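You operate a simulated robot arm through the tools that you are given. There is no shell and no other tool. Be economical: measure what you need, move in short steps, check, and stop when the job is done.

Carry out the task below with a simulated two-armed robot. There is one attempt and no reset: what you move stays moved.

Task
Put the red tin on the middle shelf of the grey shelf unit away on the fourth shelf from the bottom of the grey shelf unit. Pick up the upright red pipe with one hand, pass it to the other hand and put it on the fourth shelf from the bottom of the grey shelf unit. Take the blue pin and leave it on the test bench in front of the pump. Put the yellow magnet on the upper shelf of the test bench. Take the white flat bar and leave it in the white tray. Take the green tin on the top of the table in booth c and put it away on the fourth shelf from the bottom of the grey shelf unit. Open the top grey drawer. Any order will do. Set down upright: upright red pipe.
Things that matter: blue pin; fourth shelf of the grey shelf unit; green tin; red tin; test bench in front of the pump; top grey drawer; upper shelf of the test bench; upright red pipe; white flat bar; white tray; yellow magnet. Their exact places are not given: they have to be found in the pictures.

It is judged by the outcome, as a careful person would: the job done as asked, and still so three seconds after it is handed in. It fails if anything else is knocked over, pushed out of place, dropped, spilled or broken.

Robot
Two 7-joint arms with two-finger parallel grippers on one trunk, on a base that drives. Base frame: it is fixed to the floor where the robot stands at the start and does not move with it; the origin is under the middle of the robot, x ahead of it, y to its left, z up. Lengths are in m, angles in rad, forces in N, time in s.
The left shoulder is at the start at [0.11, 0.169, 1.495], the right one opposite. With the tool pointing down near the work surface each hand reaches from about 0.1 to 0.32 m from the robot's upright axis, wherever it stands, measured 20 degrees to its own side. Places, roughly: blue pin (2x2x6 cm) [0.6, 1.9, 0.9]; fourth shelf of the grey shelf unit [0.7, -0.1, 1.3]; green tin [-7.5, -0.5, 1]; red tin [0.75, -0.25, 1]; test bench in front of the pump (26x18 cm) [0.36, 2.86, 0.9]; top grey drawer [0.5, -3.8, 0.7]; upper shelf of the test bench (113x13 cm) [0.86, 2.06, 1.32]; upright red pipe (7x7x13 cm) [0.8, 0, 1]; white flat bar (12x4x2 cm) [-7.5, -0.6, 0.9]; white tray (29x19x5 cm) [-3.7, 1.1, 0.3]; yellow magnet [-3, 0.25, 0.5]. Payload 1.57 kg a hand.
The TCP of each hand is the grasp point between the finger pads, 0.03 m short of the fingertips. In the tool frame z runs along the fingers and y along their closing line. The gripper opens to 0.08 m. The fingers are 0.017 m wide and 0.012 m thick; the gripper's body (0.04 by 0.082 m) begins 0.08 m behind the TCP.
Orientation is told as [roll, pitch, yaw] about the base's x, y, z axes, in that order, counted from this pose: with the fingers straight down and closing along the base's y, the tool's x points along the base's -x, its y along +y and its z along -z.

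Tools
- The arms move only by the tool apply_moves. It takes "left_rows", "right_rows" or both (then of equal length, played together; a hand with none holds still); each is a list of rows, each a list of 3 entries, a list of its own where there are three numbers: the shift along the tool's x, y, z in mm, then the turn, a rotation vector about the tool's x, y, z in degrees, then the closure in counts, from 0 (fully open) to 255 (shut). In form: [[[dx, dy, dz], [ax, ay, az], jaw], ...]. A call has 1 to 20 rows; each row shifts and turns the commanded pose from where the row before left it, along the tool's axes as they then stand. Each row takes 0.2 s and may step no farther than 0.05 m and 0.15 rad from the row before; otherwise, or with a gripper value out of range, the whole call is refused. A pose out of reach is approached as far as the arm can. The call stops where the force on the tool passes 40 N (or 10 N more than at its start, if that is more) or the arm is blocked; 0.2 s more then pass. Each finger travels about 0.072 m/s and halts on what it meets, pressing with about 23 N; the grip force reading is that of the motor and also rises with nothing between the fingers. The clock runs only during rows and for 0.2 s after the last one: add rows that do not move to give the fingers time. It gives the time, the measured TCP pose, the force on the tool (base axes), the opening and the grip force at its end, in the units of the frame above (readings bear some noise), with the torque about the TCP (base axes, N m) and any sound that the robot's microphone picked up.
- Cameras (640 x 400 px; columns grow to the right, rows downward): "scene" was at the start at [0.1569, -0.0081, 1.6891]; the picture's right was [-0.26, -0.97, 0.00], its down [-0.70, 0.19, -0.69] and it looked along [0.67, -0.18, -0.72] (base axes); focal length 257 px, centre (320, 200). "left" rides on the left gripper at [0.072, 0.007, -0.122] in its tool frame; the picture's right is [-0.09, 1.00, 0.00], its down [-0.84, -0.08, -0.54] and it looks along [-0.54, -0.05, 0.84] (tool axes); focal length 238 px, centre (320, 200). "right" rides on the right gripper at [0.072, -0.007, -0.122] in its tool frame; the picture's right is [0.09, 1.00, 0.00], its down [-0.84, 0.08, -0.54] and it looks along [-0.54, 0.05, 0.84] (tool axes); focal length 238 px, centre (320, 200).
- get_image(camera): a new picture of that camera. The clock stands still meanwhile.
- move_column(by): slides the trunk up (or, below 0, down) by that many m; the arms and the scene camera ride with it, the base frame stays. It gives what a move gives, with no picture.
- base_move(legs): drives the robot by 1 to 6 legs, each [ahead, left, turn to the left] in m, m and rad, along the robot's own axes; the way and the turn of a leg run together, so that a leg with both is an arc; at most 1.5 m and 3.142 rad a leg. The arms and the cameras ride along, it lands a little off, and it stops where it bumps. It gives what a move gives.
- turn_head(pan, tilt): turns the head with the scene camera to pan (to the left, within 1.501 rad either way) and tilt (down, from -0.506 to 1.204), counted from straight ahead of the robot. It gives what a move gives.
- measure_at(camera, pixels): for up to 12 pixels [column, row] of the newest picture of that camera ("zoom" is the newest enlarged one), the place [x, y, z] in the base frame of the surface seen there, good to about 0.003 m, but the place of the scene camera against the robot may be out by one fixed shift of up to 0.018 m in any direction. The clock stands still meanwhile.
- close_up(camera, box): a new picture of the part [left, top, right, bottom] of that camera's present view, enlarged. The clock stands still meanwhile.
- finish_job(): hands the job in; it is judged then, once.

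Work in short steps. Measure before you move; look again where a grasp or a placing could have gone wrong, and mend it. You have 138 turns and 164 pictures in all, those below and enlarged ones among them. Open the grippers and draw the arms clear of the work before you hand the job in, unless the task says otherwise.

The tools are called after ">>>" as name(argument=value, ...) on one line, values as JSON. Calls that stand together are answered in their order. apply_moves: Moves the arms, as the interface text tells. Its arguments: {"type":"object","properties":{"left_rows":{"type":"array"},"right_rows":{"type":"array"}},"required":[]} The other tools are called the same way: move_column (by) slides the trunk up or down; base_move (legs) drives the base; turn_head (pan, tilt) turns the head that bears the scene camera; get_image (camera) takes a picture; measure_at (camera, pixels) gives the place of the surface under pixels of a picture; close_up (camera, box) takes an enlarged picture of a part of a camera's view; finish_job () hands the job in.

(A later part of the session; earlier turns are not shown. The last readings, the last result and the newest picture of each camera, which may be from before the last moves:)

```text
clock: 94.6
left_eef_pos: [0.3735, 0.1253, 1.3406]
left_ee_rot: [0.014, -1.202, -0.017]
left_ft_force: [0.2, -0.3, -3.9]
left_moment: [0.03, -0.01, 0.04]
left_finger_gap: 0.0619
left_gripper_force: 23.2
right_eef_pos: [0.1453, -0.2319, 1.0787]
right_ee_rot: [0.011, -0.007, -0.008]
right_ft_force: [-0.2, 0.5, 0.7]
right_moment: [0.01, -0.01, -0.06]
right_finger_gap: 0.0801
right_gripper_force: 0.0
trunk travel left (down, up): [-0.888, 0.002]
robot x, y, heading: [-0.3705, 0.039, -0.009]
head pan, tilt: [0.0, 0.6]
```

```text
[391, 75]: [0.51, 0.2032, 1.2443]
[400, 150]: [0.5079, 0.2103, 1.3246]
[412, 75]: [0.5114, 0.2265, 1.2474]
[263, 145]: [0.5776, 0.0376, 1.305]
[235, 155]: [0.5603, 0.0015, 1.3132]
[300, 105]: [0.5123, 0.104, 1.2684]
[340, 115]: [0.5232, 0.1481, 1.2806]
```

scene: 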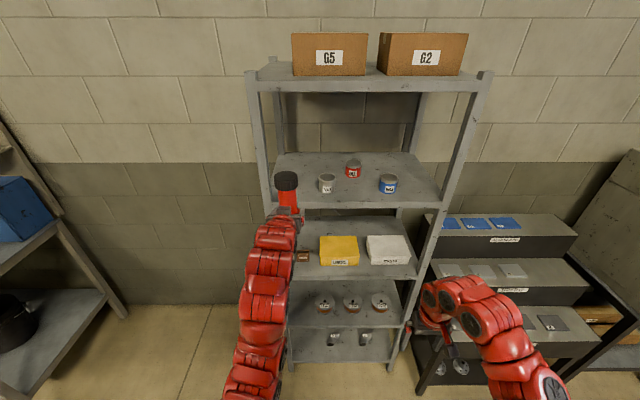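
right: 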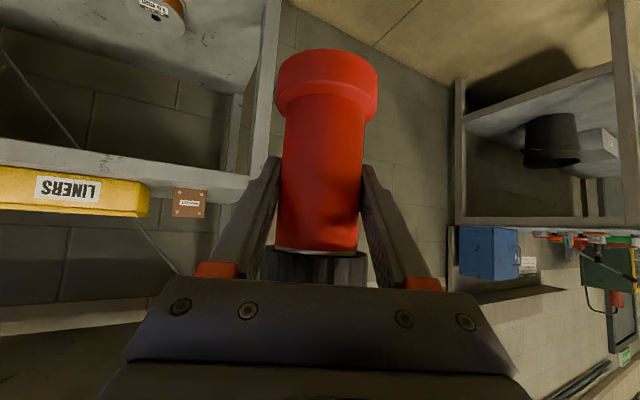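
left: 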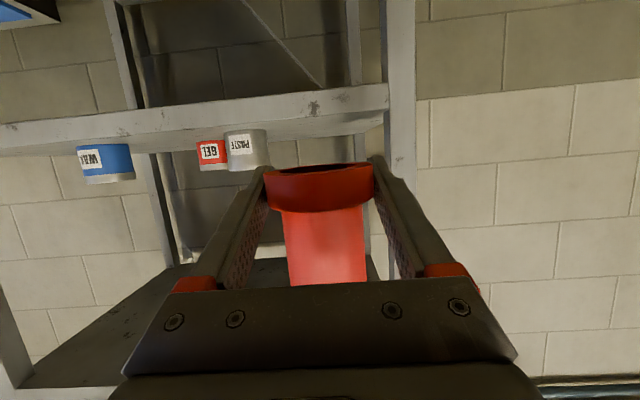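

Post inner edge is y 0.20, PASTE edge ~0.05, pipe at 0.125: centred. Driving in 0.22 and lowering to just above the shelf.

>>> base_move(legs=[[0.222, 0.002, 0.005]])

>>> move_column(by=-0.036)

>>> get_image(camera="left")

>>> get_image(camera="scene")

```text
clock: 96.3
left_eef_pos: [0.5919, 0.1253, 1.3414]
left_ee_rot: [0.015, -1.2, -0.019]
left_ft_force: [-0.3, -0.2, -4.4]
left_moment: [-0.01, 0.01, 0.05]
left_finger_gap: 0.0621
left_gripper_force: 23.0
right_eef_pos: [0.3639, -0.2288, 1.0771]
right_ee_rot: [0.012, -0.006, -0.008]
right_ft_force: [-0.7, 0.5, 0.0]
right_moment: [0.02, 0.01, -0.01]
right_finger_gap: 0.0799
right_gripper_force: 0.0
trunk travel left (down, up): [-0.888, 0.002]
robot x, y, heading: [-0.1521, 0.0379, -0.003]
head pan, tilt: [0.0, 0.6]
```

```text
clock: 97.1
left_eef_pos: [0.5938, 0.1255, 1.3033]
left_ee_rot: [0.014, -1.199, -0.018]
left_ft_force: [-0.2, 0.4, -5.0]
left_moment: [0.02, 0.0, -0.03]
left_finger_gap: 0.062
left_gripper_force: 23.7
right_eef_pos: [0.3654, -0.2298, 1.0392]
right_ee_rot: [0.013, -0.003, -0.007]
right_ft_force: [0.1, -0.5, -0.5]
right_moment: [0.01, -0.02, -0.03]
right_finger_gap: 0.08
right_gripper_force: 0.0
trunk travel left (down, up): [-0.852, 0.038]
robot x, y, heading: [-0.1493, 0.0401, -0.006]
head pan, tilt: [0.0, 0.6]
```

```text
108 pictures are left
```

left: 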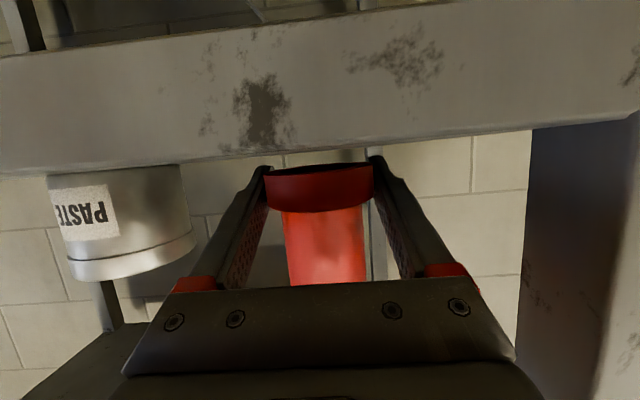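

```text
107 pictures are left
```

scene: 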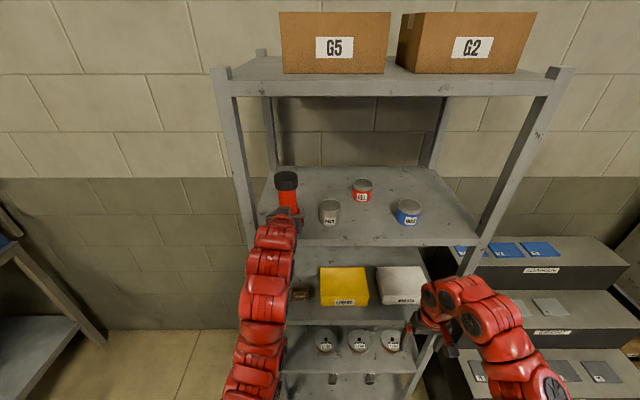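

I tilt the hand 5° so the fingertips don't touch before the pipe's edge, then lower gently until contact.

>>> apply_moves(left_rows=[[[0, 0, 0], [0, -5.2, 0], 220], [[1.4, 0, 0.4], [0, 0, 0], 220], [[1.4, 0, 0.4], [0, 0, 0], 220], [[1.4, 0, 0.4], [0, 0, 0], 220], [[0, 0, 0], [0, 0, 0], 220]])

```text
clock: 98.3
left_eef_pos: [0.5924, 0.1239, 1.2982]
left_ee_rot: [0.018, -1.29, -0.021]
left_ft_force: [-0.2, 0.0, -3.1]
left_moment: [0.02, 0.0, -0.01]
left_finger_gap: 0.0619
left_gripper_force: 22.6
right_eef_pos: [0.3657, -0.2299, 1.0406]
right_ee_rot: [0.012, -0.004, -0.008]
right_ft_force: [-0.2, -0.4, 0.5]
right_moment: [-0.02, 0.0, 0.01]
right_finger_gap: 0.0799
right_gripper_force: 0.0
trunk travel left (down, up): [-0.852, 0.038]
robot x, y, heading: [-0.1528, 0.0374, 0.001]
head pan, tilt: [0.0, 0.6]
```

>>> apply_moves(left_rows=[[[1, 0, 0.3], [0, 0, 0], 220], [[1, 0, 0.3], [0, 0, 0], 220], [[0, 0, 0], [0, 0, 0], 220]])

```text
clock: 99.1
left_eef_pos: [0.5943, 0.1265, 1.2964]
left_ee_rot: [0.017, -1.291, -0.022]
left_ft_force: [-0.6, 0.0, -4.1]
left_moment: [0.01, -0.03, -0.01]
left_finger_gap: 0.0619
left_gripper_force: 23.3
right_eef_pos: [0.3649, -0.2297, 1.0416]
right_ee_rot: [0.012, -0.005, -0.007]
right_ft_force: [-0.2, 0.1, 0.3]
right_moment: [-0.01, 0.01, -0.02]
right_finger_gap: 0.08
right_gripper_force: 0.0
trunk travel left (down, up): [-0.852, 0.038]
robot x, y, heading: [-0.1508, 0.041, -0.0]
head pan, tilt: [0.0, 0.6]
```

Still no contact (force only the pipe's weight). I lower by further millimetres.

>>> apply_moves(left_rows=[[[1, 0, 0.3], [0, 0, 0], 220], [[1, 0, 0.3], [0, 0, 0], 220], [[0, 0, 0], [0, 0, 0], 220]])

```text
clock: 99.9
left_eef_pos: [0.5939, 0.1245, 1.2967]
left_ee_rot: [0.016, -1.294, -0.019]
left_ft_force: [3.3, 1.3, 4.6]
left_moment: [-0.29, -0.29, 0.12]
left_finger_gap: 0.062
left_gripper_force: 22.9
right_eef_pos: [0.3654, -0.2297, 1.0405]
right_ee_rot: [0.012, -0.005, -0.007]
right_ft_force: [-0.2, 1.1, 0.1]
right_moment: [-0.01, 0.02, -0.01]
right_finger_gap: 0.08
right_gripper_force: 0.0
trunk travel left (down, up): [-0.852, 0.038]
robot x, y, heading: [-0.1529, 0.0408, -0.002]
head pan, tilt: [0.0, 0.6]
```

Contact felt. I loosen the fingers slowly so the pipe settles upright.

>>> apply_moves(left_rows=[[[0, 0, 0], [0, 0, 0], 62], [[0, 0, 0], [0, 0, 0], 56], [[0, 0, 0], [0, 0, 0], 54], [[0, 0, 0], [0, 0, 0], 52], [[0, 0, 0], [0, 0, 0], 50], [[0, 0, 0], [0, 0, 0], 48], [[0, 0, 0], [0, 0, 0], 45], [[0, 0, 0], [0, 0, 0], 45]])

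>>> get_image(camera="left")

>>> close_up(camera="scene", box=[230, 150, 390, 260])

```text
clock: 101.7
left_eef_pos: [0.593, 0.1255, 1.2972]
left_ee_rot: [0.015, -1.291, -0.021]
left_ft_force: [8.4, 2.8, 17.4]
left_moment: [-0.52, -0.57, 0.46]
left_finger_gap: 0.0633
left_gripper_force: 0.0
right_eef_pos: [0.3645, -0.228, 1.0406]
right_ee_rot: [0.014, -0.005, -0.006]
right_ft_force: [-0.6, 1.1, -0.2]
right_moment: [-0.02, -0.02, 0.02]
right_finger_gap: 0.0799
right_gripper_force: 0.0
trunk travel left (down, up): [-0.852, 0.038]
robot x, y, heading: [-0.1514, 0.0403, -0.002]
head pan, tilt: [0.0, 0.6]
```

```text
106 pictures are left
```

left: 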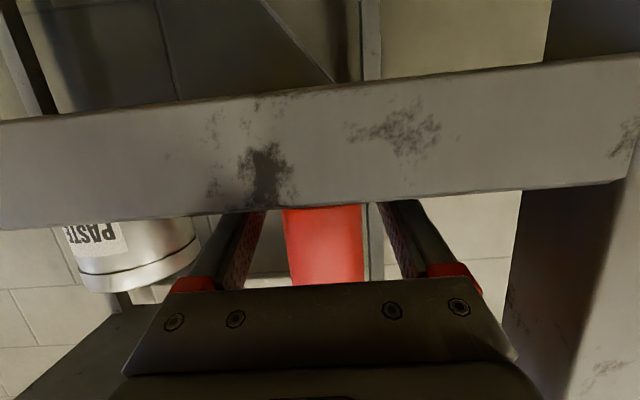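

```text
3.64 times, centred on (310, 205) of scene
```

zoom: 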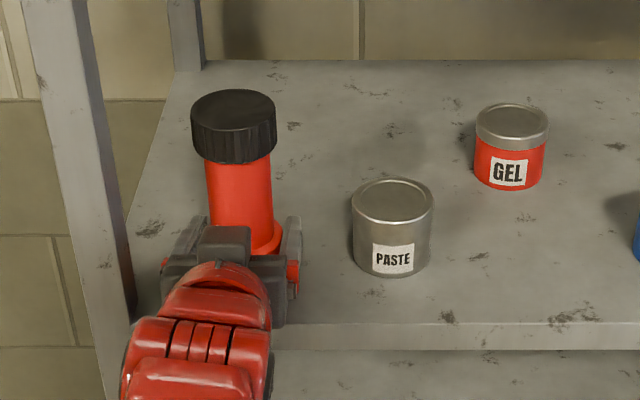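

The pipe appears upright; the fingertips press on the shelf. I relieve by 1.5 mm and open fully.

>>> apply_moves(left_rows=[[[-1, 0, -0.3], [0, 0, 0], 40], [[-0.5, 0, 0], [0, 0, 0], 30], [[0, 0, 0], [0, 0, 0], 15], [[0, 0, 0], [0, 0, 0], 0], [[0, 0, 0], [0, 0, 0], 0]])

>>> get_image(camera="scene")

>>> measure_at(camera="scene", pixels=[[286, 178], [286, 186], [288, 200]])

```text
clock: 102.9
left_eef_pos: [0.5932, 0.1225, 1.2973]
left_ee_rot: [0.017, -1.287, -0.025]
left_ft_force: [-2.1, 0.6, 0.7]
left_moment: [-0.06, -0.09, -0.08]
left_finger_gap: 0.0801
left_gripper_force: 0.0
right_eef_pos: [0.3652, -0.2302, 1.0403]
right_ee_rot: [0.012, -0.003, -0.008]
right_ft_force: [0.2, 0.2, 0.3]
right_moment: [-0.02, -0.01, -0.01]
right_finger_gap: 0.08
right_gripper_force: 0.0
trunk travel left (down, up): [-0.852, 0.038]
robot x, y, heading: [-0.152, 0.0404, -0.001]
head pan, tilt: [0.0, 0.6]
```

```text
104 pictures are left
```

scene: 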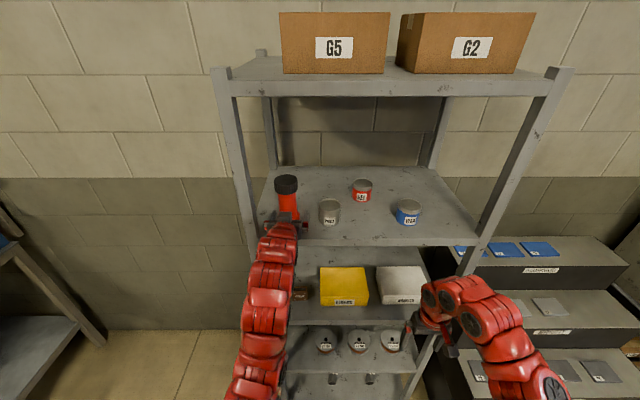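

```text
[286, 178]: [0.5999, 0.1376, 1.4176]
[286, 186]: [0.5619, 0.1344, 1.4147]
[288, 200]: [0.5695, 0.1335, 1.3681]
```

Pipe stands upright with its top at the expected height. I raise 4 mm and drive straight back.

>>> move_column(by=0.004)

>>> base_move(legs=[[-0.3, 0, 0]])

>>> get_image(camera="scene")

```text
clock: 103.4
left_eef_pos: [0.5931, 0.1249, 1.3016]
left_ee_rot: [0.018, -1.289, -0.022]
left_ft_force: [-0.1, -0.8, 0.8]
left_moment: [-0.02, -0.01, 0.03]
left_finger_gap: 0.0801
left_gripper_force: 0.1
right_eef_pos: [0.3643, -0.2299, 1.0437]
right_ee_rot: [0.011, -0.005, -0.006]
right_ft_force: [0.3, 0.6, 0.1]
right_moment: [-0.01, -0.03, -0.03]
right_finger_gap: 0.0801
right_gripper_force: 0.1
trunk travel left (down, up): [-0.856, 0.034]
robot x, y, heading: [-0.1477, 0.0438, -0.002]
head pan, tilt: [0.0, 0.6]
```

```text
clock: 105.5
left_eef_pos: [0.2905, 0.1238, 1.3013]
left_ee_rot: [0.017, -1.29, -0.024]
left_ft_force: [0.3, 0.6, -0.8]
left_moment: [0.0, 0.01, -0.01]
left_finger_gap: 0.0797
left_gripper_force: 0.1
right_eef_pos: [0.0621, -0.2283, 1.0441]
right_ee_rot: [0.012, -0.003, -0.009]
right_ft_force: [-0.6, -0.4, 0.6]
right_moment: [0.01, 0.0, -0.05]
right_finger_gap: 0.0801
right_gripper_force: 0.0
trunk travel left (down, up): [-0.856, 0.034]
robot x, y, heading: [-0.4587, 0.0382, -0.003]
head pan, tilt: [0.0, 0.6]
```

```text
103 pictures are left
```

scene: 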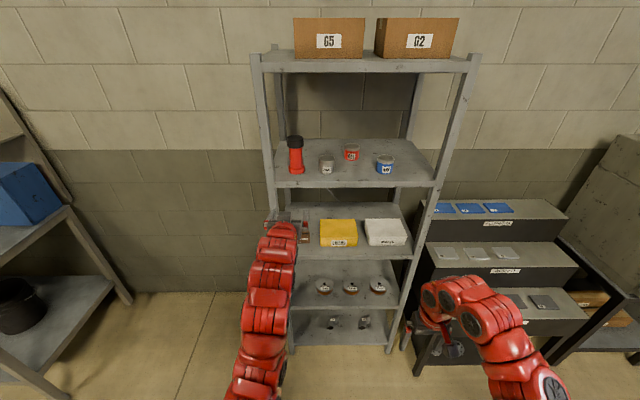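

Both shelf jobs look good so far. I fold the left hand to tool-down and pan the head left to view the test bench.

>>> apply_moves(left_rows=[[[25, 0, 15], [0, 8.2, 0], 0], [[25, 0, 15], [0, 8.2, 0], 0], [[25, 0, 20], [0, 8.2, 0], 0], [[25, 0, 25], [0, 8.2, 0], 0], [[25, 0, 30], [0, 8.2, 0], 0], [[25, 0, 30], [0, 8.2, 0], 0], [[25, 0, 30], [0, 8.2, 0], 0], [[25, 0, 30], [0, 8.2, 0], 0], [[25, 0, 30], [0, 8.2, 0], 0], [[25, 0, 0], [0, 0, 0], 0], [[25, 0, 0], [0, 0, 0], 0]])

>>> turn_head(pan=1.2, tilt=0.45)

>>> get_image(camera="scene")

```text
clock: 107.9
left_eef_pos: [0.202, 0.124, 1.0055]
left_ee_rot: [0.006, -0.004, -0.008]
left_ft_force: [0.1, 0.3, 0.0]
left_moment: [0.02, -0.01, 0.02]
left_finger_gap: 0.0802
left_gripper_force: 0.1
left hand out of reach, approached as far as the arm can: row 9
right_eef_pos: [0.0586, -0.2289, 1.0452]
right_ee_rot: [0.011, -0.005, -0.009]
right_ft_force: [-0.4, 0.2, 0.6]
right_moment: [0.0, 0.01, 0.01]
right_finger_gap: 0.0798
right_gripper_force: 0.1
trunk travel left (down, up): [-0.856, 0.034]
robot x, y, heading: [-0.4577, 0.0398, -0.005]
head pan, tilt: [0.0, 0.6]
```

```text
clock: 109.3
left_eef_pos: [0.2043, 0.1236, 1.0036]
left_ee_rot: [0.006, -0.001, -0.007]
left_ft_force: [-0.4, -0.2, 0.5]
left_moment: [0.01, 0.02, 0.0]
left_finger_gap: 0.08
left_gripper_force: 0.1
right_eef_pos: [0.0609, -0.2294, 1.0443]
right_ee_rot: [0.012, -0.006, -0.01]
right_ft_force: [0.5, -0.5, 0.2]
right_moment: [0.01, -0.01, -0.05]
right_finger_gap: 0.0801
right_gripper_force: 0.0
trunk travel left (down, up): [-0.856, 0.034]
robot x, y, heading: [-0.4551, 0.0434, -0.002]
head pan, tilt: [1.201, 0.45]
```

```text
102 pictures are left
```

scene: 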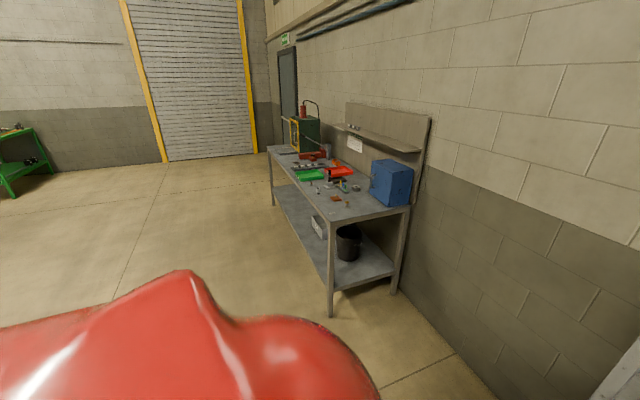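

The floor to the bench is free. I drive left ~1.9 m and look at the bench.

>>> base_move(legs=[[-0.1, 1.0, 0], [0, 0.9, 0]])

>>> turn_head(pan=0.3, tilt=0.6)

>>> get_image(camera="scene")

```text
clock: 118.9
left_eef_pos: [0.074, 2.0667, 1.0041]
left_ee_rot: [0.006, -0.001, 0.027]
left_ft_force: [0.4, -0.7, 0.5]
left_moment: [-0.03, -0.02, 0.01]
left_finger_gap: 0.0797
left_gripper_force: 0.1
right_eef_pos: [-0.0557, 1.7076, 1.0459]
right_ee_rot: [0.013, -0.005, 0.028]
right_ft_force: [-0.1, -0.5, -0.1]
right_moment: [0.0, 0.01, 0.0]
right_finger_gap: 0.0799
right_gripper_force: 0.0
trunk travel left (down, up): [-0.856, 0.034]
robot x, y, heading: [-0.5838, 1.9553, 0.028]
head pan, tilt: [1.201, 0.45]
```

```text
clock: 120.1
left_eef_pos: [0.0746, 2.0667, 1.0039]
left_ee_rot: [0.005, -0.002, 0.027]
left_ft_force: [0.2, -0.4, -0.1]
left_moment: [0.03, 0.02, 0.01]
left_finger_gap: 0.08
left_gripper_force: 0.0
right_eef_pos: [-0.0559, 1.7075, 1.0451]
right_ee_rot: [0.011, -0.007, 0.025]
right_ft_force: [-0.4, -0.5, -0.1]
right_moment: [0.02, -0.02, -0.01]
right_finger_gap: 0.0801
right_gripper_force: 0.0
trunk travel left (down, up): [-0.856, 0.034]
robot x, y, heading: [-0.5833, 1.96, 0.032]
head pan, tilt: [0.3, 0.6]
```

```text
101 pictures are left
```

scene: 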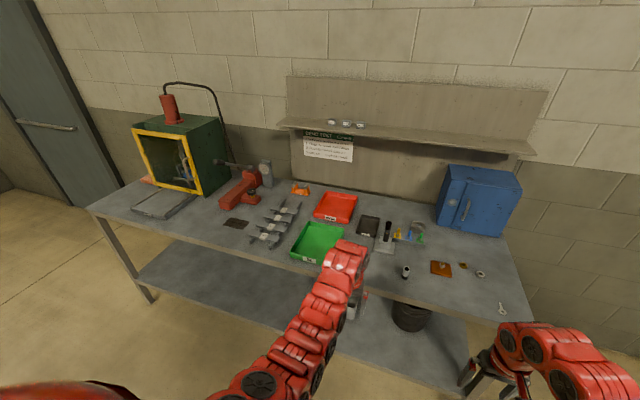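

I zoom on the small items at (420,240) and on the left end of the bench.

>>> close_up(camera="scene", box=[350, 190, 530, 320])

>>> measure_at(camera="zoom", pixels=[[230, 130], [320, 200]])

>>> close_up(camera="scene", box=[80, 70, 320, 270])

>>> measure_at(camera="scene", pixels=[[410, 233], [419, 237], [165, 205], [165, 120], [240, 195], [150, 165], [345, 124], [160, 230], [210, 225], [420, 300], [405, 270], [385, 240]])

```text
3.08 times, centred on (440, 255) of scene
```

zoom: 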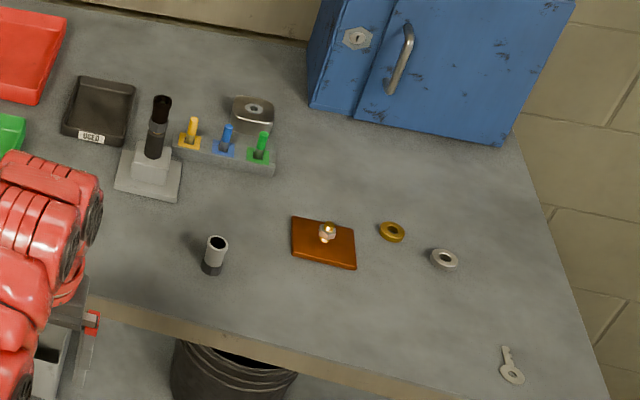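

```text
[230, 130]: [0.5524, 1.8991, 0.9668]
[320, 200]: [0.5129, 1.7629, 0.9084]
```

```text
2.00 times, centred on (200, 170) of scene
```

zoom: 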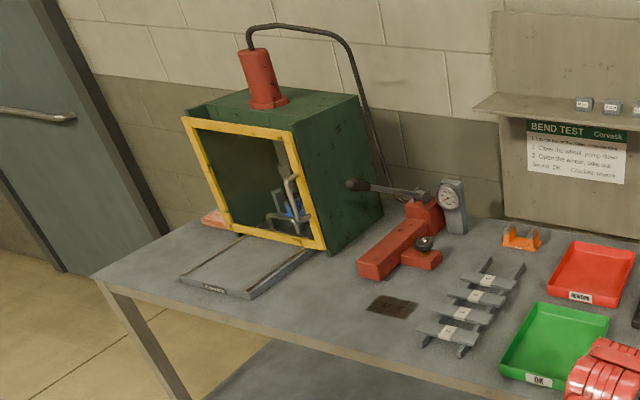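

```text
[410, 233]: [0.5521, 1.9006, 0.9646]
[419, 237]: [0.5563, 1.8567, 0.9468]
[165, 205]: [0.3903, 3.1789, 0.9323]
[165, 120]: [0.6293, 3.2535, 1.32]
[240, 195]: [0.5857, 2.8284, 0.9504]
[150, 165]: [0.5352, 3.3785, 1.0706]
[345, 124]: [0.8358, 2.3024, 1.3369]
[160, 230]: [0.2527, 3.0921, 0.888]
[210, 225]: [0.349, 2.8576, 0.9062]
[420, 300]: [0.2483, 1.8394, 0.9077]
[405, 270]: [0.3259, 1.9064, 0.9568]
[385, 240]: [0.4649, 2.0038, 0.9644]
```

The blue pin sits in a small rack between yellow and green pins at about (0.552,1.885), top z≈0.96; the spot in front of the red pump is around (0.36,2.88). I raise, align with the pin and turn the left hand by -90° so it closes along x.

>>> move_column(by=0.032)

>>> base_move(legs=[[0, -0.16, -0.03], [0.25, 0, 0]])

>>> apply_moves(left_rows=[[[0, 0, -10], [0, 0, 8.2], 0], [[0, 0, -10], [0, 0, 8.2], 0], [[0, 0, 0], [0, 0, 8.2], 0], [[0, 0, 0], [0, 0, 8.2], 0], [[0, 0, 0], [0, 0, 8.2], 0], [[0, 0, 0], [0, 0, 8.2], 0], [[0, 0, 0], [0, 0, 8.2], 0], [[0, 0, 0], [0, 0, 8.2], 0], [[0, 0, 0], [0, 0, 8.2], 0], [[0, 0, 0], [0, 0, 8.2], 0], [[0, 0, 0], [0, 0, 8.2], 0]])

>>> get_image(camera="left")

>>> get_image(camera="scene")

```text
clock: 120.9
left_eef_pos: [0.0753, 2.0661, 1.0348]
left_ee_rot: [0.005, -0.002, 0.029]
left_ft_force: [0.1, -0.2, -0.8]
left_moment: [-0.01, 0.02, 0.01]
left_finger_gap: 0.0801
left_gripper_force: 0.1
right_eef_pos: [-0.0547, 1.7074, 1.0769]
right_ee_rot: [0.011, -0.006, 0.027]
right_ft_force: [-0.8, -0.1, -0.4]
right_moment: [0.0, -0.02, 0.01]
right_finger_gap: 0.0802
right_gripper_force: 0.1
trunk travel left (down, up): [-0.888, 0.002]
robot x, y, heading: [-0.5861, 1.9616, 0.029]
head pan, tilt: [0.3, 0.6]
```

```text
clock: 123.7
left_eef_pos: [0.3277, 1.8856, 1.0359]
left_ee_rot: [0.005, -0.005, -0.006]
left_ft_force: [0.7, -0.3, -0.2]
left_moment: [0.02, -0.03, -0.02]
left_finger_gap: 0.0802
left_gripper_force: 0.1
right_eef_pos: [0.1853, 1.5314, 1.0771]
right_ee_rot: [0.013, -0.007, -0.008]
right_ft_force: [0.1, -0.5, 0.0]
right_moment: [0.01, -0.01, -0.05]
right_finger_gap: 0.0801
right_gripper_force: 0.0
trunk travel left (down, up): [-0.888, 0.002]
robot x, y, heading: [-0.3347, 1.7992, 0.001]
head pan, tilt: [0.3, 0.6]
```

```text
clock: 126.1
left_eef_pos: [0.3277, 1.8853, 1.0553]
left_ee_rot: [0.002, 0.007, -1.58]
left_ft_force: [0.2, -0.9, -0.3]
left_moment: [0.02, 0.02, -0.02]
left_finger_gap: 0.0799
left_gripper_force: 0.0
right_eef_pos: [0.1866, 1.5332, 1.0773]
right_ee_rot: [0.012, -0.006, -0.008]
right_ft_force: [0.1, 0.5, -0.6]
right_moment: [0.0, 0.01, 0.0]
right_finger_gap: 0.0798
right_gripper_force: 0.0
trunk travel left (down, up): [-0.888, 0.002]
robot x, y, heading: [-0.3283, 1.8021, -0.0]
head pan, tilt: [0.3, 0.6]
```

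```text
98 pictures are left
```

left: 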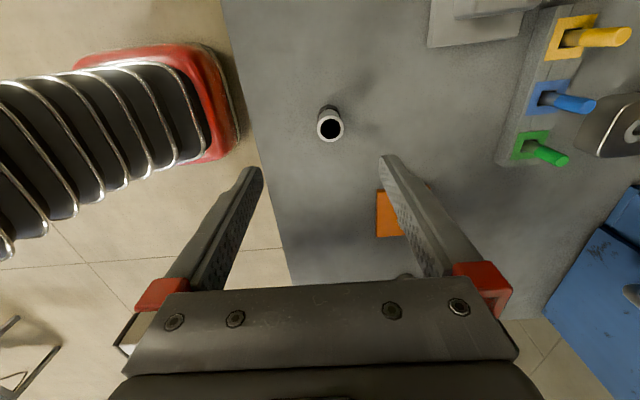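

```text
97 pictures are left
```

scene: 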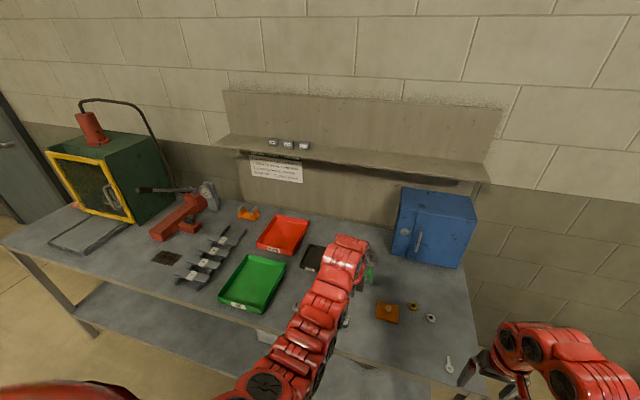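

The left camera now sees the pins at right; I measure the blue pin (570,102) and its neighbours.

>>> measure_at(camera="left", pixels=[[590, 104], [570, 100], [552, 97], [535, 98], [560, 158], [625, 37], [515, 140], [545, 118], [600, 60], [610, 125]])

>>> close_up(camera="left", box=[480, 0, 640, 180])

```text
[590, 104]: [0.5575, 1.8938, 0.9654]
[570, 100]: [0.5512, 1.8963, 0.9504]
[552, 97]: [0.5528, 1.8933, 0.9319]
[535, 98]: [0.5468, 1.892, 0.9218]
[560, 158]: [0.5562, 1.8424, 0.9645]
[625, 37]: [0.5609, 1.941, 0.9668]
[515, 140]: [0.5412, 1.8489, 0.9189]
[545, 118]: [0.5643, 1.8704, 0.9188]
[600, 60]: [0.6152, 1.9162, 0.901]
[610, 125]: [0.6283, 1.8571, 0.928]
```

```text
2.22 times, centred on (560, 90) of left
```

zoom: 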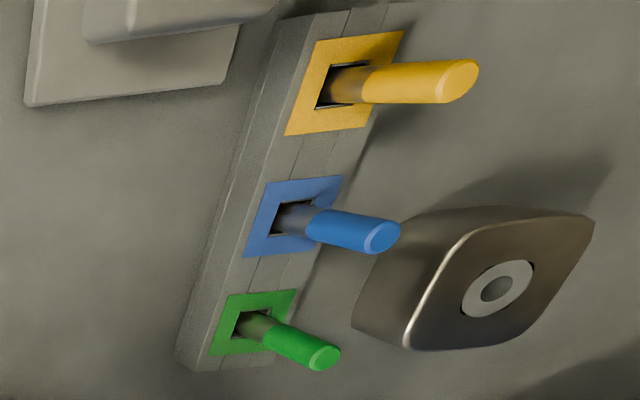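

Pin at (0.555,1.894), top 0.965, rack top 0.919. I drive forward to above it with fingers set to ~0.04.

>>> base_move(legs=[[0.226, 0.009, 0]])

>>> apply_moves(left_rows=[[[0, 0, 0], [0, 0, 0], 127], [[0, 0, 0], [0, 0, 0], 127], [[0, 0, 0], [0, 0, 0], 127]])

>>> get_image(camera="left")

```text
clock: 127.9
left_eef_pos: [0.5582, 1.8964, 1.0552]
left_ee_rot: [0.003, 0.002, -1.576]
left_ft_force: [0.5, 0.2, 0.0]
left_moment: [-0.01, 0.0, 0.06]
left_finger_gap: 0.0801
left_gripper_force: 0.0
right_eef_pos: [0.4189, 1.5417, 1.0769]
right_ee_rot: [0.012, -0.006, -0.003]
right_ft_force: [0.1, -0.3, 0.0]
right_moment: [-0.05, 0.02, -0.02]
right_finger_gap: 0.0797
right_gripper_force: 0.0
trunk travel left (down, up): [-0.888, 0.002]
robot x, y, heading: [-0.0995, 1.8091, 0.004]
head pan, tilt: [0.3, 0.6]
```

```text
clock: 128.7
left_eef_pos: [0.5623, 1.8961, 1.0554]
left_ee_rot: [0.001, 0.006, -1.577]
left_ft_force: [-0.8, 0.0, 0.8]
left_moment: [0.0, 0.05, -0.01]
left_finger_gap: 0.0401
left_gripper_force: 0.0
right_eef_pos: [0.4183, 1.5419, 1.0772]
right_ee_rot: [0.011, -0.005, -0.003]
right_ft_force: [-0.9, -0.1, 0.1]
right_moment: [-0.01, -0.01, -0.01]
right_finger_gap: 0.08
right_gripper_force: 0.1
trunk travel left (down, up): [-0.888, 0.002]
robot x, y, heading: [-0.1015, 1.8098, 0.005]
head pan, tilt: [0.3, 0.6]
```

```text
95 pictures are left
```

left: 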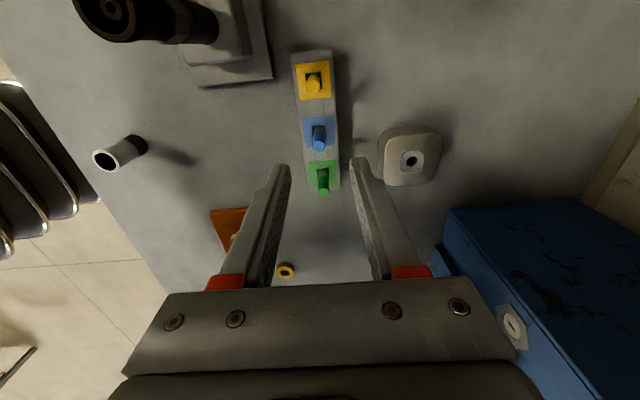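

I re-measure the blue pin from here.

>>> measure_at(camera="left", pixels=[[319, 146], [318, 137], [319, 127], [323, 192], [322, 180], [314, 90]])

```text
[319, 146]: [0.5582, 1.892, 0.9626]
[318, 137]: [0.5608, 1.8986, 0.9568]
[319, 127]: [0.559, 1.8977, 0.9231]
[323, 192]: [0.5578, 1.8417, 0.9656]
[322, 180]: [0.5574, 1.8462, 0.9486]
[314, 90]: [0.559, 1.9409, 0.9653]
```

Aligned within 3 mm. Descend 0.102 m and close on the pin.

>>> apply_moves(left_rows=[[[-3, -3, 22], [0, 0, 0], 127], [[0, 0, 25], [0, 0, 0], 127], [[0, 0, 25], [0, 0, 0], 127], [[0, 0, 18], [0, 0, 0], 127], [[0, 0, 11], [0, 0, 0], 127], [[0, 0, 0], [0, 0, 0], 127], [[0, 0, 0], [0, 0, 0], 230], [[0, 0, 0], [0, 0, 0], 245], [[0, 0, 0], [0, 0, 0], 245], [[0, 0, 0], [0, 0, 0], 245]])

>>> get_image(camera="left")

```text
clock: 130.9
left_eef_pos: [0.5576, 1.8926, 0.953]
left_ee_rot: [0.003, 0.005, -1.575]
left_ft_force: [9.1, -0.1, 1.0]
left_moment: [0.02, -0.37, 0.01]
left_finger_gap: 0.0108
left_gripper_force: 22.8
right_eef_pos: [0.4202, 1.5418, 1.0767]
right_ee_rot: [0.013, -0.003, -0.004]
right_ft_force: [-0.2, -0.3, -0.8]
right_moment: [0.01, -0.02, 0.0]
right_finger_gap: 0.0802
right_gripper_force: 0.0
trunk travel left (down, up): [-0.888, 0.002]
robot x, y, heading: [-0.0986, 1.8082, -0.0]
head pan, tilt: [0.3, 0.6]
```

```text
94 pictures are left
```

left: 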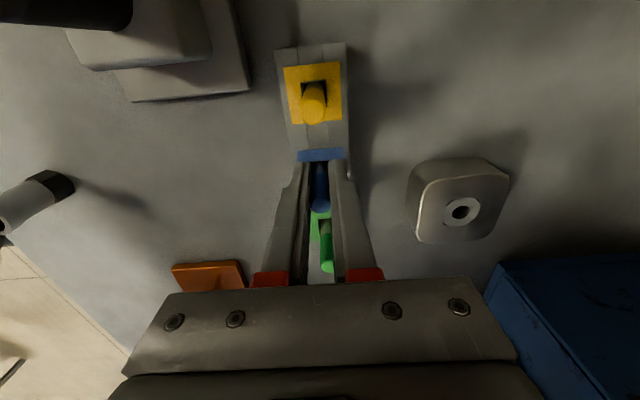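

Pin gripped (gap 0.011). Lift straight up 0.1 m and check.

>>> apply_moves(left_rows=[[[0, 0, -12], [0, 0, 0], 245], [[0, 0, -22], [0, 0, 0], 245], [[0, 0, -25], [0, 0, 0], 245], [[0, 0, -25], [0, 0, 0], 245], [[0, 0, -20], [0, 0, 0], 245], [[0, 0, 0], [0, 0, 0], 245]])

>>> get_image(camera="left")

```text
clock: 132.3
left_eef_pos: [0.555, 1.8925, 1.0593]
left_ee_rot: [0.002, 0.005, -1.575]
left_ft_force: [-0.2, -0.1, 0.1]
left_moment: [0.05, 0.05, -0.01]
left_finger_gap: 0.0104
left_gripper_force: 23.4
right_eef_pos: [0.4191, 1.5422, 1.0773]
right_ee_rot: [0.013, -0.006, -0.003]
right_ft_force: [-0.4, -0.2, -0.4]
right_moment: [0.0, 0.0, 0.01]
right_finger_gap: 0.08
right_gripper_force: 0.1
trunk travel left (down, up): [-0.888, 0.002]
robot x, y, heading: [-0.1014, 1.8082, 0.003]
head pan, tilt: [0.3, 0.6]
```

```text
93 pictures are left
```

left: 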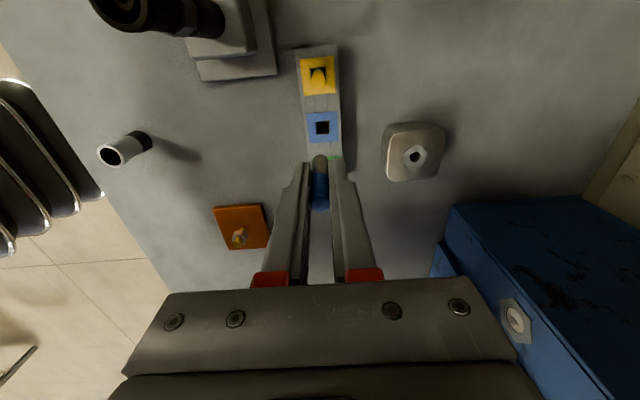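

Pin is out. I back off, drive left to in front of the pump, and look.

>>> base_move(legs=[[-0.33, 0, 0], [0, 0.98, 0]])

>>> get_image(camera="scene")

>>> get_image(camera="left")

```text
clock: 139.2
left_eef_pos: [0.2304, 2.8791, 1.059]
left_ee_rot: [-0.001, 0.006, -1.58]
left_ft_force: [0.0, -0.2, 0.1]
left_moment: [0.03, 0.0, 0.0]
left_finger_gap: 0.0111
left_gripper_force: 23.0
right_eef_pos: [0.0933, 2.5289, 1.0762]
right_ee_rot: [0.012, -0.008, -0.006]
right_ft_force: [-0.2, 0.3, -0.5]
right_moment: [0.01, -0.05, -0.01]
right_finger_gap: 0.08
right_gripper_force: 0.0
trunk travel left (down, up): [-0.888, 0.002]
robot x, y, heading: [-0.4241, 2.7979, -0.001]
head pan, tilt: [0.3, 0.6]
```

```text
92 pictures are left
```

scene: 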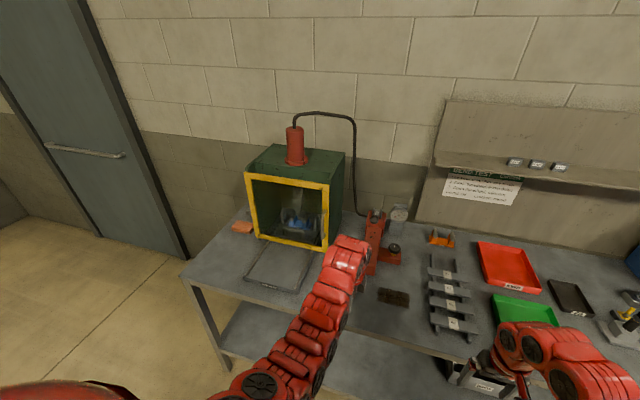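

```text
91 pictures are left
```

left: 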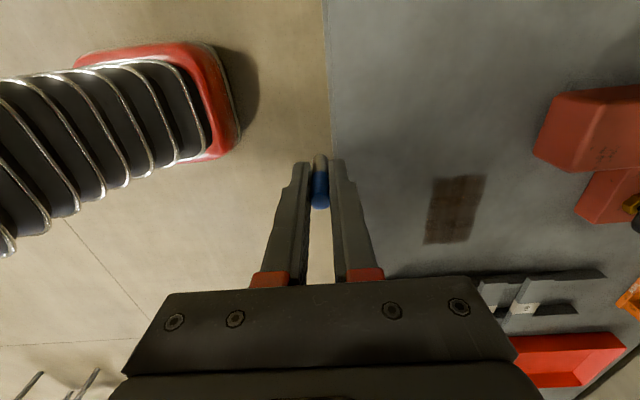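

I measure the bench top at the target, the pump's front and the dark patch.

>>> measure_at(camera="left", pixels=[[410, 130], [455, 210], [430, 215], [540, 150], [560, 110], [480, 100], [340, 100], [320, 163], [320, 185]])

```text
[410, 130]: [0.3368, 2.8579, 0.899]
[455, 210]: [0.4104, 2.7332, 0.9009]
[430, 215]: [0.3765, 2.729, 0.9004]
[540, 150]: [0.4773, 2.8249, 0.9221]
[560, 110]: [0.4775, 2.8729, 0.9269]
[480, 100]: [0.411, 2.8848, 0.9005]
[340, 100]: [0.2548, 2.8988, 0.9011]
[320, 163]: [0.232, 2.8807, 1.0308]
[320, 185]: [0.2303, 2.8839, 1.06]
```

The patch is flat and the spot at (0.36,2.87) is empty. I zoom on the pin to see its lower end.

>>> close_up(camera="left", box=[270, 130, 370, 230])

>>> base_move(legs=[[0.13, -0.005, 0]])

```text
4.00 times, centred on (320, 180) of left
```

zoom: 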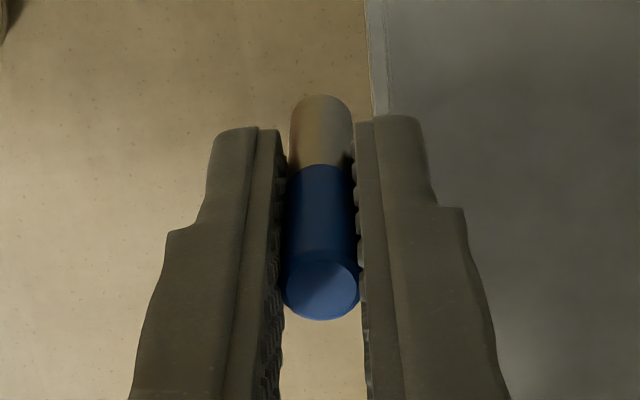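

```text
clock: 140.4
left_eef_pos: [0.3583, 2.8713, 1.0606]
left_ee_rot: [0.004, 0.007, -1.584]
left_ft_force: [0.1, 0.1, -0.4]
left_moment: [0.01, -0.02, -0.01]
left_finger_gap: 0.0112
left_gripper_force: 22.6
right_eef_pos: [0.219, 2.5218, 1.0774]
right_ee_rot: [0.013, -0.007, -0.012]
right_ft_force: [-0.5, 0.4, 0.0]
right_moment: [-0.01, 0.03, -0.01]
right_finger_gap: 0.0799
right_gripper_force: 0.1
trunk travel left (down, up): [-0.888, 0.002]
robot x, y, heading: [-0.3007, 2.7951, -0.003]
head pan, tilt: [0.3, 0.6]
```

Cylinder, flat-ended. I lower it most of the way.

>>> apply_moves(left_rows=[[[0, 0, 25], [0, 0, 0], 245], [[0, 0, 25], [0, 0, 0], 245], [[0, 0, 25], [0, 0, 0], 245], [[0, 0, 20], [0, 0, 0], 245], [[0, 0, 8], [0, 0, 0], 245], [[0, 0, 0], [0, 0, 0], 245]])

>>> apply_moves(left_rows=[[[0, 0, 1.5], [0, 0, 0], 245], [[0, 0, 1.5], [0, 0, 0], 245], [[0, 0, 0], [0, 0, 0], 245]])

>>> apply_moves(left_rows=[[[0, 0, 1.5], [0, 0, 0], 245], [[0, 0, 1.5], [0, 0, 0], 245], [[0, 0, 0], [0, 0, 0], 245]])

>>> get_image(camera="left")

```text
clock: 141.8
left_eef_pos: [0.3606, 2.8708, 0.9558]
left_ee_rot: [0.002, 0.006, -1.583]
left_ft_force: [0.2, 0.2, 0.1]
left_moment: [0.02, 0.0, 0.03]
left_finger_gap: 0.0108
left_gripper_force: 22.7
right_eef_pos: [0.2212, 2.5217, 1.076]
right_ee_rot: [0.011, -0.006, -0.011]
right_ft_force: [-0.3, 0.0, 0.5]
right_moment: [-0.02, -0.01, -0.01]
right_finger_gap: 0.0801
right_gripper_force: 0.2
trunk travel left (down, up): [-0.888, 0.002]
robot x, y, heading: [-0.2947, 2.7942, -0.007]
head pan, tilt: [0.3, 0.6]
```

```text
clock: 142.7
left_eef_pos: [0.3606, 2.8722, 0.9537]
left_ee_rot: [0.005, 0.007, -1.584]
left_ft_force: [-1.4, -0.3, -0.5]
left_moment: [-0.01, 0.01, -0.04]
left_finger_gap: 0.011
left_gripper_force: 23.3
right_eef_pos: [0.2214, 2.5226, 1.0766]
right_ee_rot: [0.012, -0.005, -0.01]
right_ft_force: [-0.9, 0.7, 0.9]
right_moment: [0.01, -0.02, 0.01]
right_finger_gap: 0.0801
right_gripper_force: 0.0
trunk travel left (down, up): [-0.888, 0.002]
robot x, y, heading: [-0.2965, 2.7898, -0.008]
head pan, tilt: [0.3, 0.6]
```

```text
clock: 143.4
left_eef_pos: [0.3599, 2.8721, 0.9497]
left_ee_rot: [0.003, 0.005, -1.582]
left_ft_force: [0.2, 0.0, 2.6]
left_moment: [-0.02, 0.0, 0.04]
left_finger_gap: 0.0111
left_gripper_force: 22.7
right_eef_pos: [0.22, 2.5218, 1.076]
right_ee_rot: [0.012, -0.006, -0.011]
right_ft_force: [0.2, -0.2, -0.1]
right_moment: [0.01, 0.02, -0.01]
right_finger_gap: 0.0802
right_gripper_force: 0.1
trunk travel left (down, up): [-0.888, 0.002]
robot x, y, heading: [-0.2947, 2.7942, -0.006]
head pan, tilt: [0.3, 0.6]
```

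```text
89 pictures are left
```

left: 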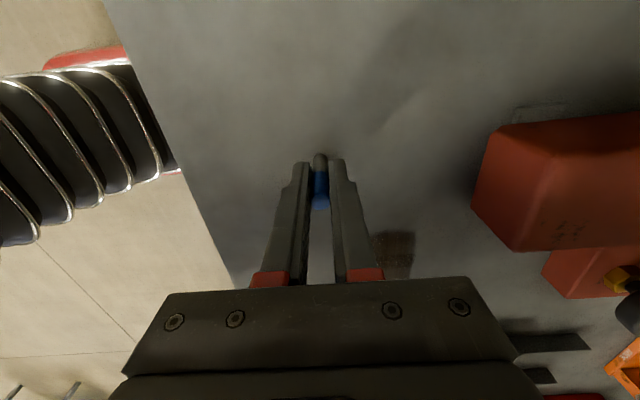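

Light contact (2.6 N). I open the fingers gradually and rise.

>>> apply_moves(left_rows=[[[0, 0, 0], [0, 0, 0], 218], [[0, 0, 0], [0, 0, 0], 214], [[0, 0, 0], [0, 0, 0], 205], [[0, 0, 0], [0, 0, 0], 180], [[0, 0, 0], [0, 0, 0], 140], [[0, 0, -12], [0, 0, 0], 140], [[0, 0, -25], [0, 0, 0], 140], [[0, 0, -30], [0, 0, 0], 140], [[0, 0, -30], [0, 0, 0], 140], [[0, 0, 0], [0, 0, 0], 140]])

>>> get_image(camera="left")

```text
clock: 145.7
left_eef_pos: [0.3628, 2.8697, 1.0459]
left_ee_rot: [0.003, 0.005, -1.583]
left_ft_force: [0.2, 0.7, -0.3]
left_moment: [-0.02, 0.02, -0.01]
left_finger_gap: 0.0362
left_gripper_force: 0.0
right_eef_pos: [0.2215, 2.5215, 1.0771]
right_ee_rot: [0.012, -0.005, -0.012]
right_ft_force: [0.5, -0.1, 0.6]
right_moment: [0.01, -0.02, 0.03]
right_finger_gap: 0.08
right_gripper_force: 0.1
trunk travel left (down, up): [-0.888, 0.002]
robot x, y, heading: [-0.2941, 2.7923, -0.006]
head pan, tilt: [0.3, 0.6]
```

```text
88 pictures are left
```

left: 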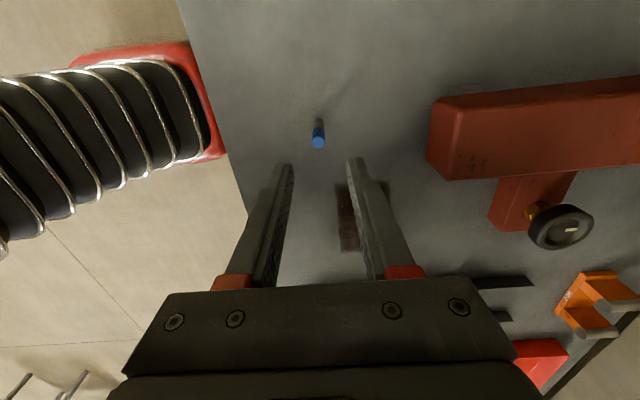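

Pin stands in front of the pump. I back off, turn the left hand back, and rotate the robot to face the rest of the room.

>>> base_move(legs=[[-0.6, -0.5, 0], [0, 0, 3.1]])

>>> apply_moves(left_rows=[[[0, 0, 0], [0, 0, -8.2], 0], [[0, 0, 0], [0, 0, -8.2], 0], [[0, 0, 0], [0, 0, -8.2], 0], [[0, 0, 0], [0, 0, -8.2], 0], [[0, 0, 0], [0, 0, -8.2], 0], [[0, 0, 0], [0, 0, -8.2], 0], [[0, 0, 0], [0, 0, -8.2], 0], [[0, 0, 0], [0, 0, -8.2], 0], [[0, 0, 0], [0, 0, -8.2], 0], [[0, 0, 0], [0, 0, -8.2], 0], [[0, 0, 0], [0, 0, -8.2], 0]])

>>> turn_head(pan=0.3, tilt=0.25)

>>> get_image(camera="scene")

```text
clock: 157.1
left_eef_pos: [-1.5597, 2.2605, 1.0451]
left_ee_rot: [0.0, 0.005, 1.509]
left_ft_force: [-0.4, -0.2, -0.9]
left_moment: [0.02, -0.02, 0.02]
left_finger_gap: 0.0361
left_gripper_force: 0.0
right_eef_pos: [-1.4014, 2.6003, 1.0787]
right_ee_rot: [0.013, -0.005, 3.08]
right_ft_force: [0.5, 0.4, -0.6]
right_moment: [0.01, 0.03, 0.0]
right_finger_gap: 0.0802
right_gripper_force: 0.1
trunk travel left (down, up): [-0.888, 0.002]
robot x, y, heading: [-0.9002, 2.3068, 3.084]
head pan, tilt: [0.3, 0.6]
```

```text
clock: 159.5
left_eef_pos: [-1.5592, 2.2608, 1.0458]
left_ee_rot: [0.006, -0.002, 3.087]
left_ft_force: [0.2, -0.2, 0.0]
left_moment: [-0.01, 0.0, 0.0]
left_finger_gap: 0.0801
left_gripper_force: 0.0
right_eef_pos: [-1.4012, 2.5992, 1.0771]
right_ee_rot: [0.012, -0.005, 3.08]
right_ft_force: [-0.6, 0.6, 0.2]
right_moment: [0.0, 0.0, 0.0]
right_finger_gap: 0.0803
right_gripper_force: 0.1
trunk travel left (down, up): [-0.888, 0.002]
robot x, y, heading: [-0.8986, 2.3036, 3.087]
head pan, tilt: [0.3, 0.6]
```

```text
clock: 160.3
left_eef_pos: [-1.5591, 2.2617, 1.0456]
left_ee_rot: [0.005, -0.002, 3.082]
left_ft_force: [-0.8, 0.1, -0.3]
left_moment: [0.0, 0.02, -0.01]
left_finger_gap: 0.0802
left_gripper_force: 0.1
right_eef_pos: [-1.4005, 2.6008, 1.0768]
right_ee_rot: [0.013, -0.006, 3.081]
right_ft_force: [0.2, -0.7, -0.2]
right_moment: [0.0, 0.01, -0.03]
right_finger_gap: 0.0801
right_gripper_force: 0.1
trunk travel left (down, up): [-0.888, 0.002]
robot x, y, heading: [-0.8996, 2.3044, 3.089]
head pan, tilt: [0.3, 0.25]
```

```text
87 pictures are left
```

scene: 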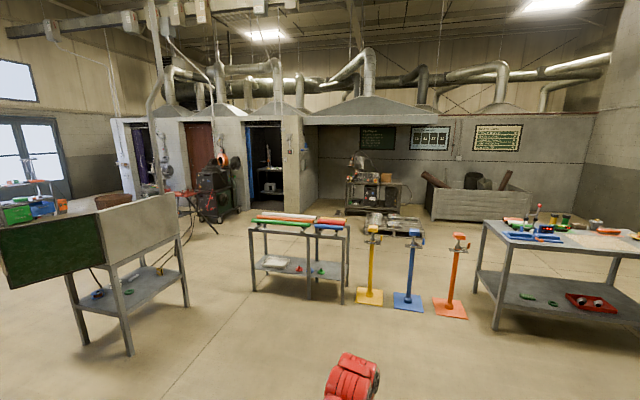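

I measure the candidate places: tray (275,262), cart shelf (130,285), booth with the table (270,180).

>>> measure_at(camera="scene", pixels=[[275, 263], [135, 285], [160, 265], [270, 178], [265, 140], [110, 220], [320, 268], [265, 232], [340, 300], [185, 305], [235, 205], [275, 205]])

>>> close_up(camera="scene", box=[0, 180, 360, 360])

>>> close_up(camera="scene", box=[100, 100, 320, 240])

```text
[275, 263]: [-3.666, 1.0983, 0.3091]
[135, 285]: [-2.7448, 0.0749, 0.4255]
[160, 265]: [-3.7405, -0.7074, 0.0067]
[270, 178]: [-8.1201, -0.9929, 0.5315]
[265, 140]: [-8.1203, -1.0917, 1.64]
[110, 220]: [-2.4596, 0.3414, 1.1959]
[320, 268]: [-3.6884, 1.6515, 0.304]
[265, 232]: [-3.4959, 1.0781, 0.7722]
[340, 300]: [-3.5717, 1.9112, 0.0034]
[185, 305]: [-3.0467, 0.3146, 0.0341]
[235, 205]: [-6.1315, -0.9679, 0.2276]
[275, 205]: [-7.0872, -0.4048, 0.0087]
```

```text
1.78 times, centred on (180, 270) of scene
```

zoom: 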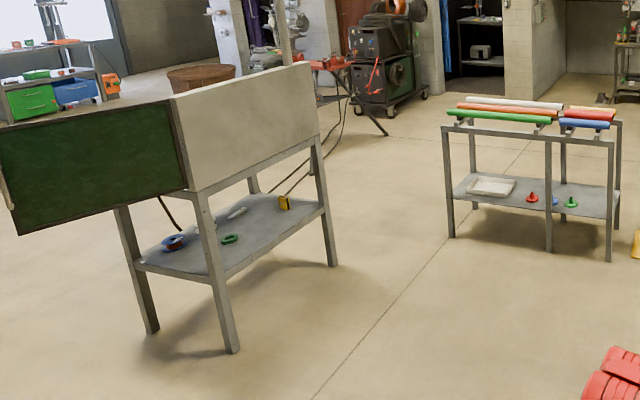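

```text
2.86 times, centred on (210, 170) of scene
```

zoom: 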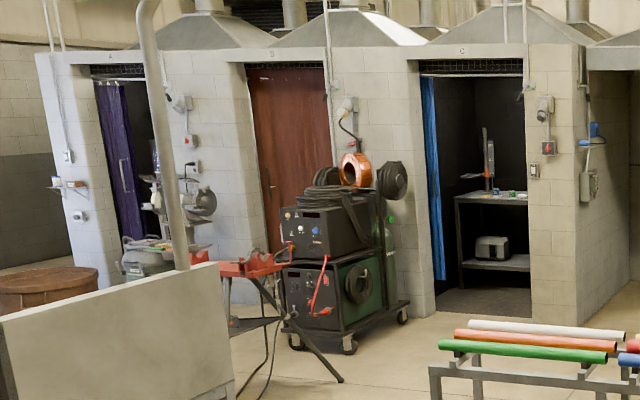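

I measure leg positions to find a passage for driving toward booth C.

>>> measure_at(camera="scene", pixels=[[253, 289], [312, 300], [131, 352], [84, 342], [5, 285], [186, 303], [370, 303], [408, 306], [450, 312], [495, 328], [230, 212], [290, 210]])

>>> turn_head(pan=0.9, tilt=0.35)

>>> get_image(camera="scene")

```text
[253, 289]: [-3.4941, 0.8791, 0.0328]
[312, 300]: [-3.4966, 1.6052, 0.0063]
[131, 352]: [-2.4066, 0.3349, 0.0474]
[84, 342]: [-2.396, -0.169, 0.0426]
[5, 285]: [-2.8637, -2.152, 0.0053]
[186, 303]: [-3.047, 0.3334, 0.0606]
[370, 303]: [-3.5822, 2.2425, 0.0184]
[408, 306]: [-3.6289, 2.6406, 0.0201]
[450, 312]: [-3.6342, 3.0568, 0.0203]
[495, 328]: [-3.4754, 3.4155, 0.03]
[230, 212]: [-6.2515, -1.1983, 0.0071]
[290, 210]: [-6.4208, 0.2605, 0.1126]
```

```text
clock: 161.3
left_eef_pos: [-1.5578, 2.2607, 1.0443]
left_ee_rot: [0.005, -0.003, 3.082]
left_ft_force: [-1.3, 0.2, -0.1]
left_moment: [0.04, -0.03, -0.04]
left_finger_gap: 0.0799
left_gripper_force: 0.1
right_eef_pos: [-1.4002, 2.6004, 1.0777]
right_ee_rot: [0.011, -0.006, 3.081]
right_ft_force: [0.1, 1.0, -0.3]
right_moment: [0.03, 0.01, 0.0]
right_finger_gap: 0.0801
right_gripper_force: 0.1
trunk travel left (down, up): [-0.888, 0.002]
robot x, y, heading: [-0.8958, 2.3052, 3.086]
head pan, tilt: [0.901, 0.351]
```

```text
84 pictures are left
```

scene: 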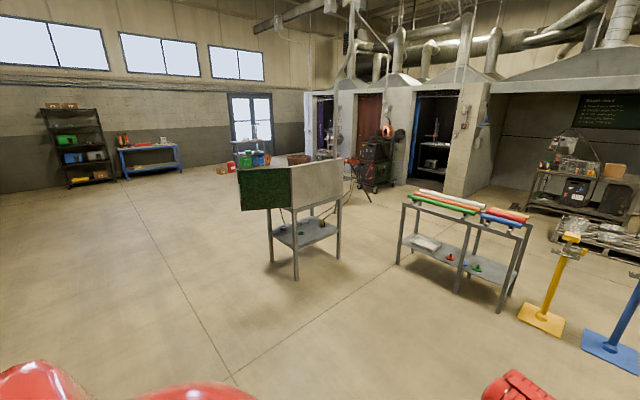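

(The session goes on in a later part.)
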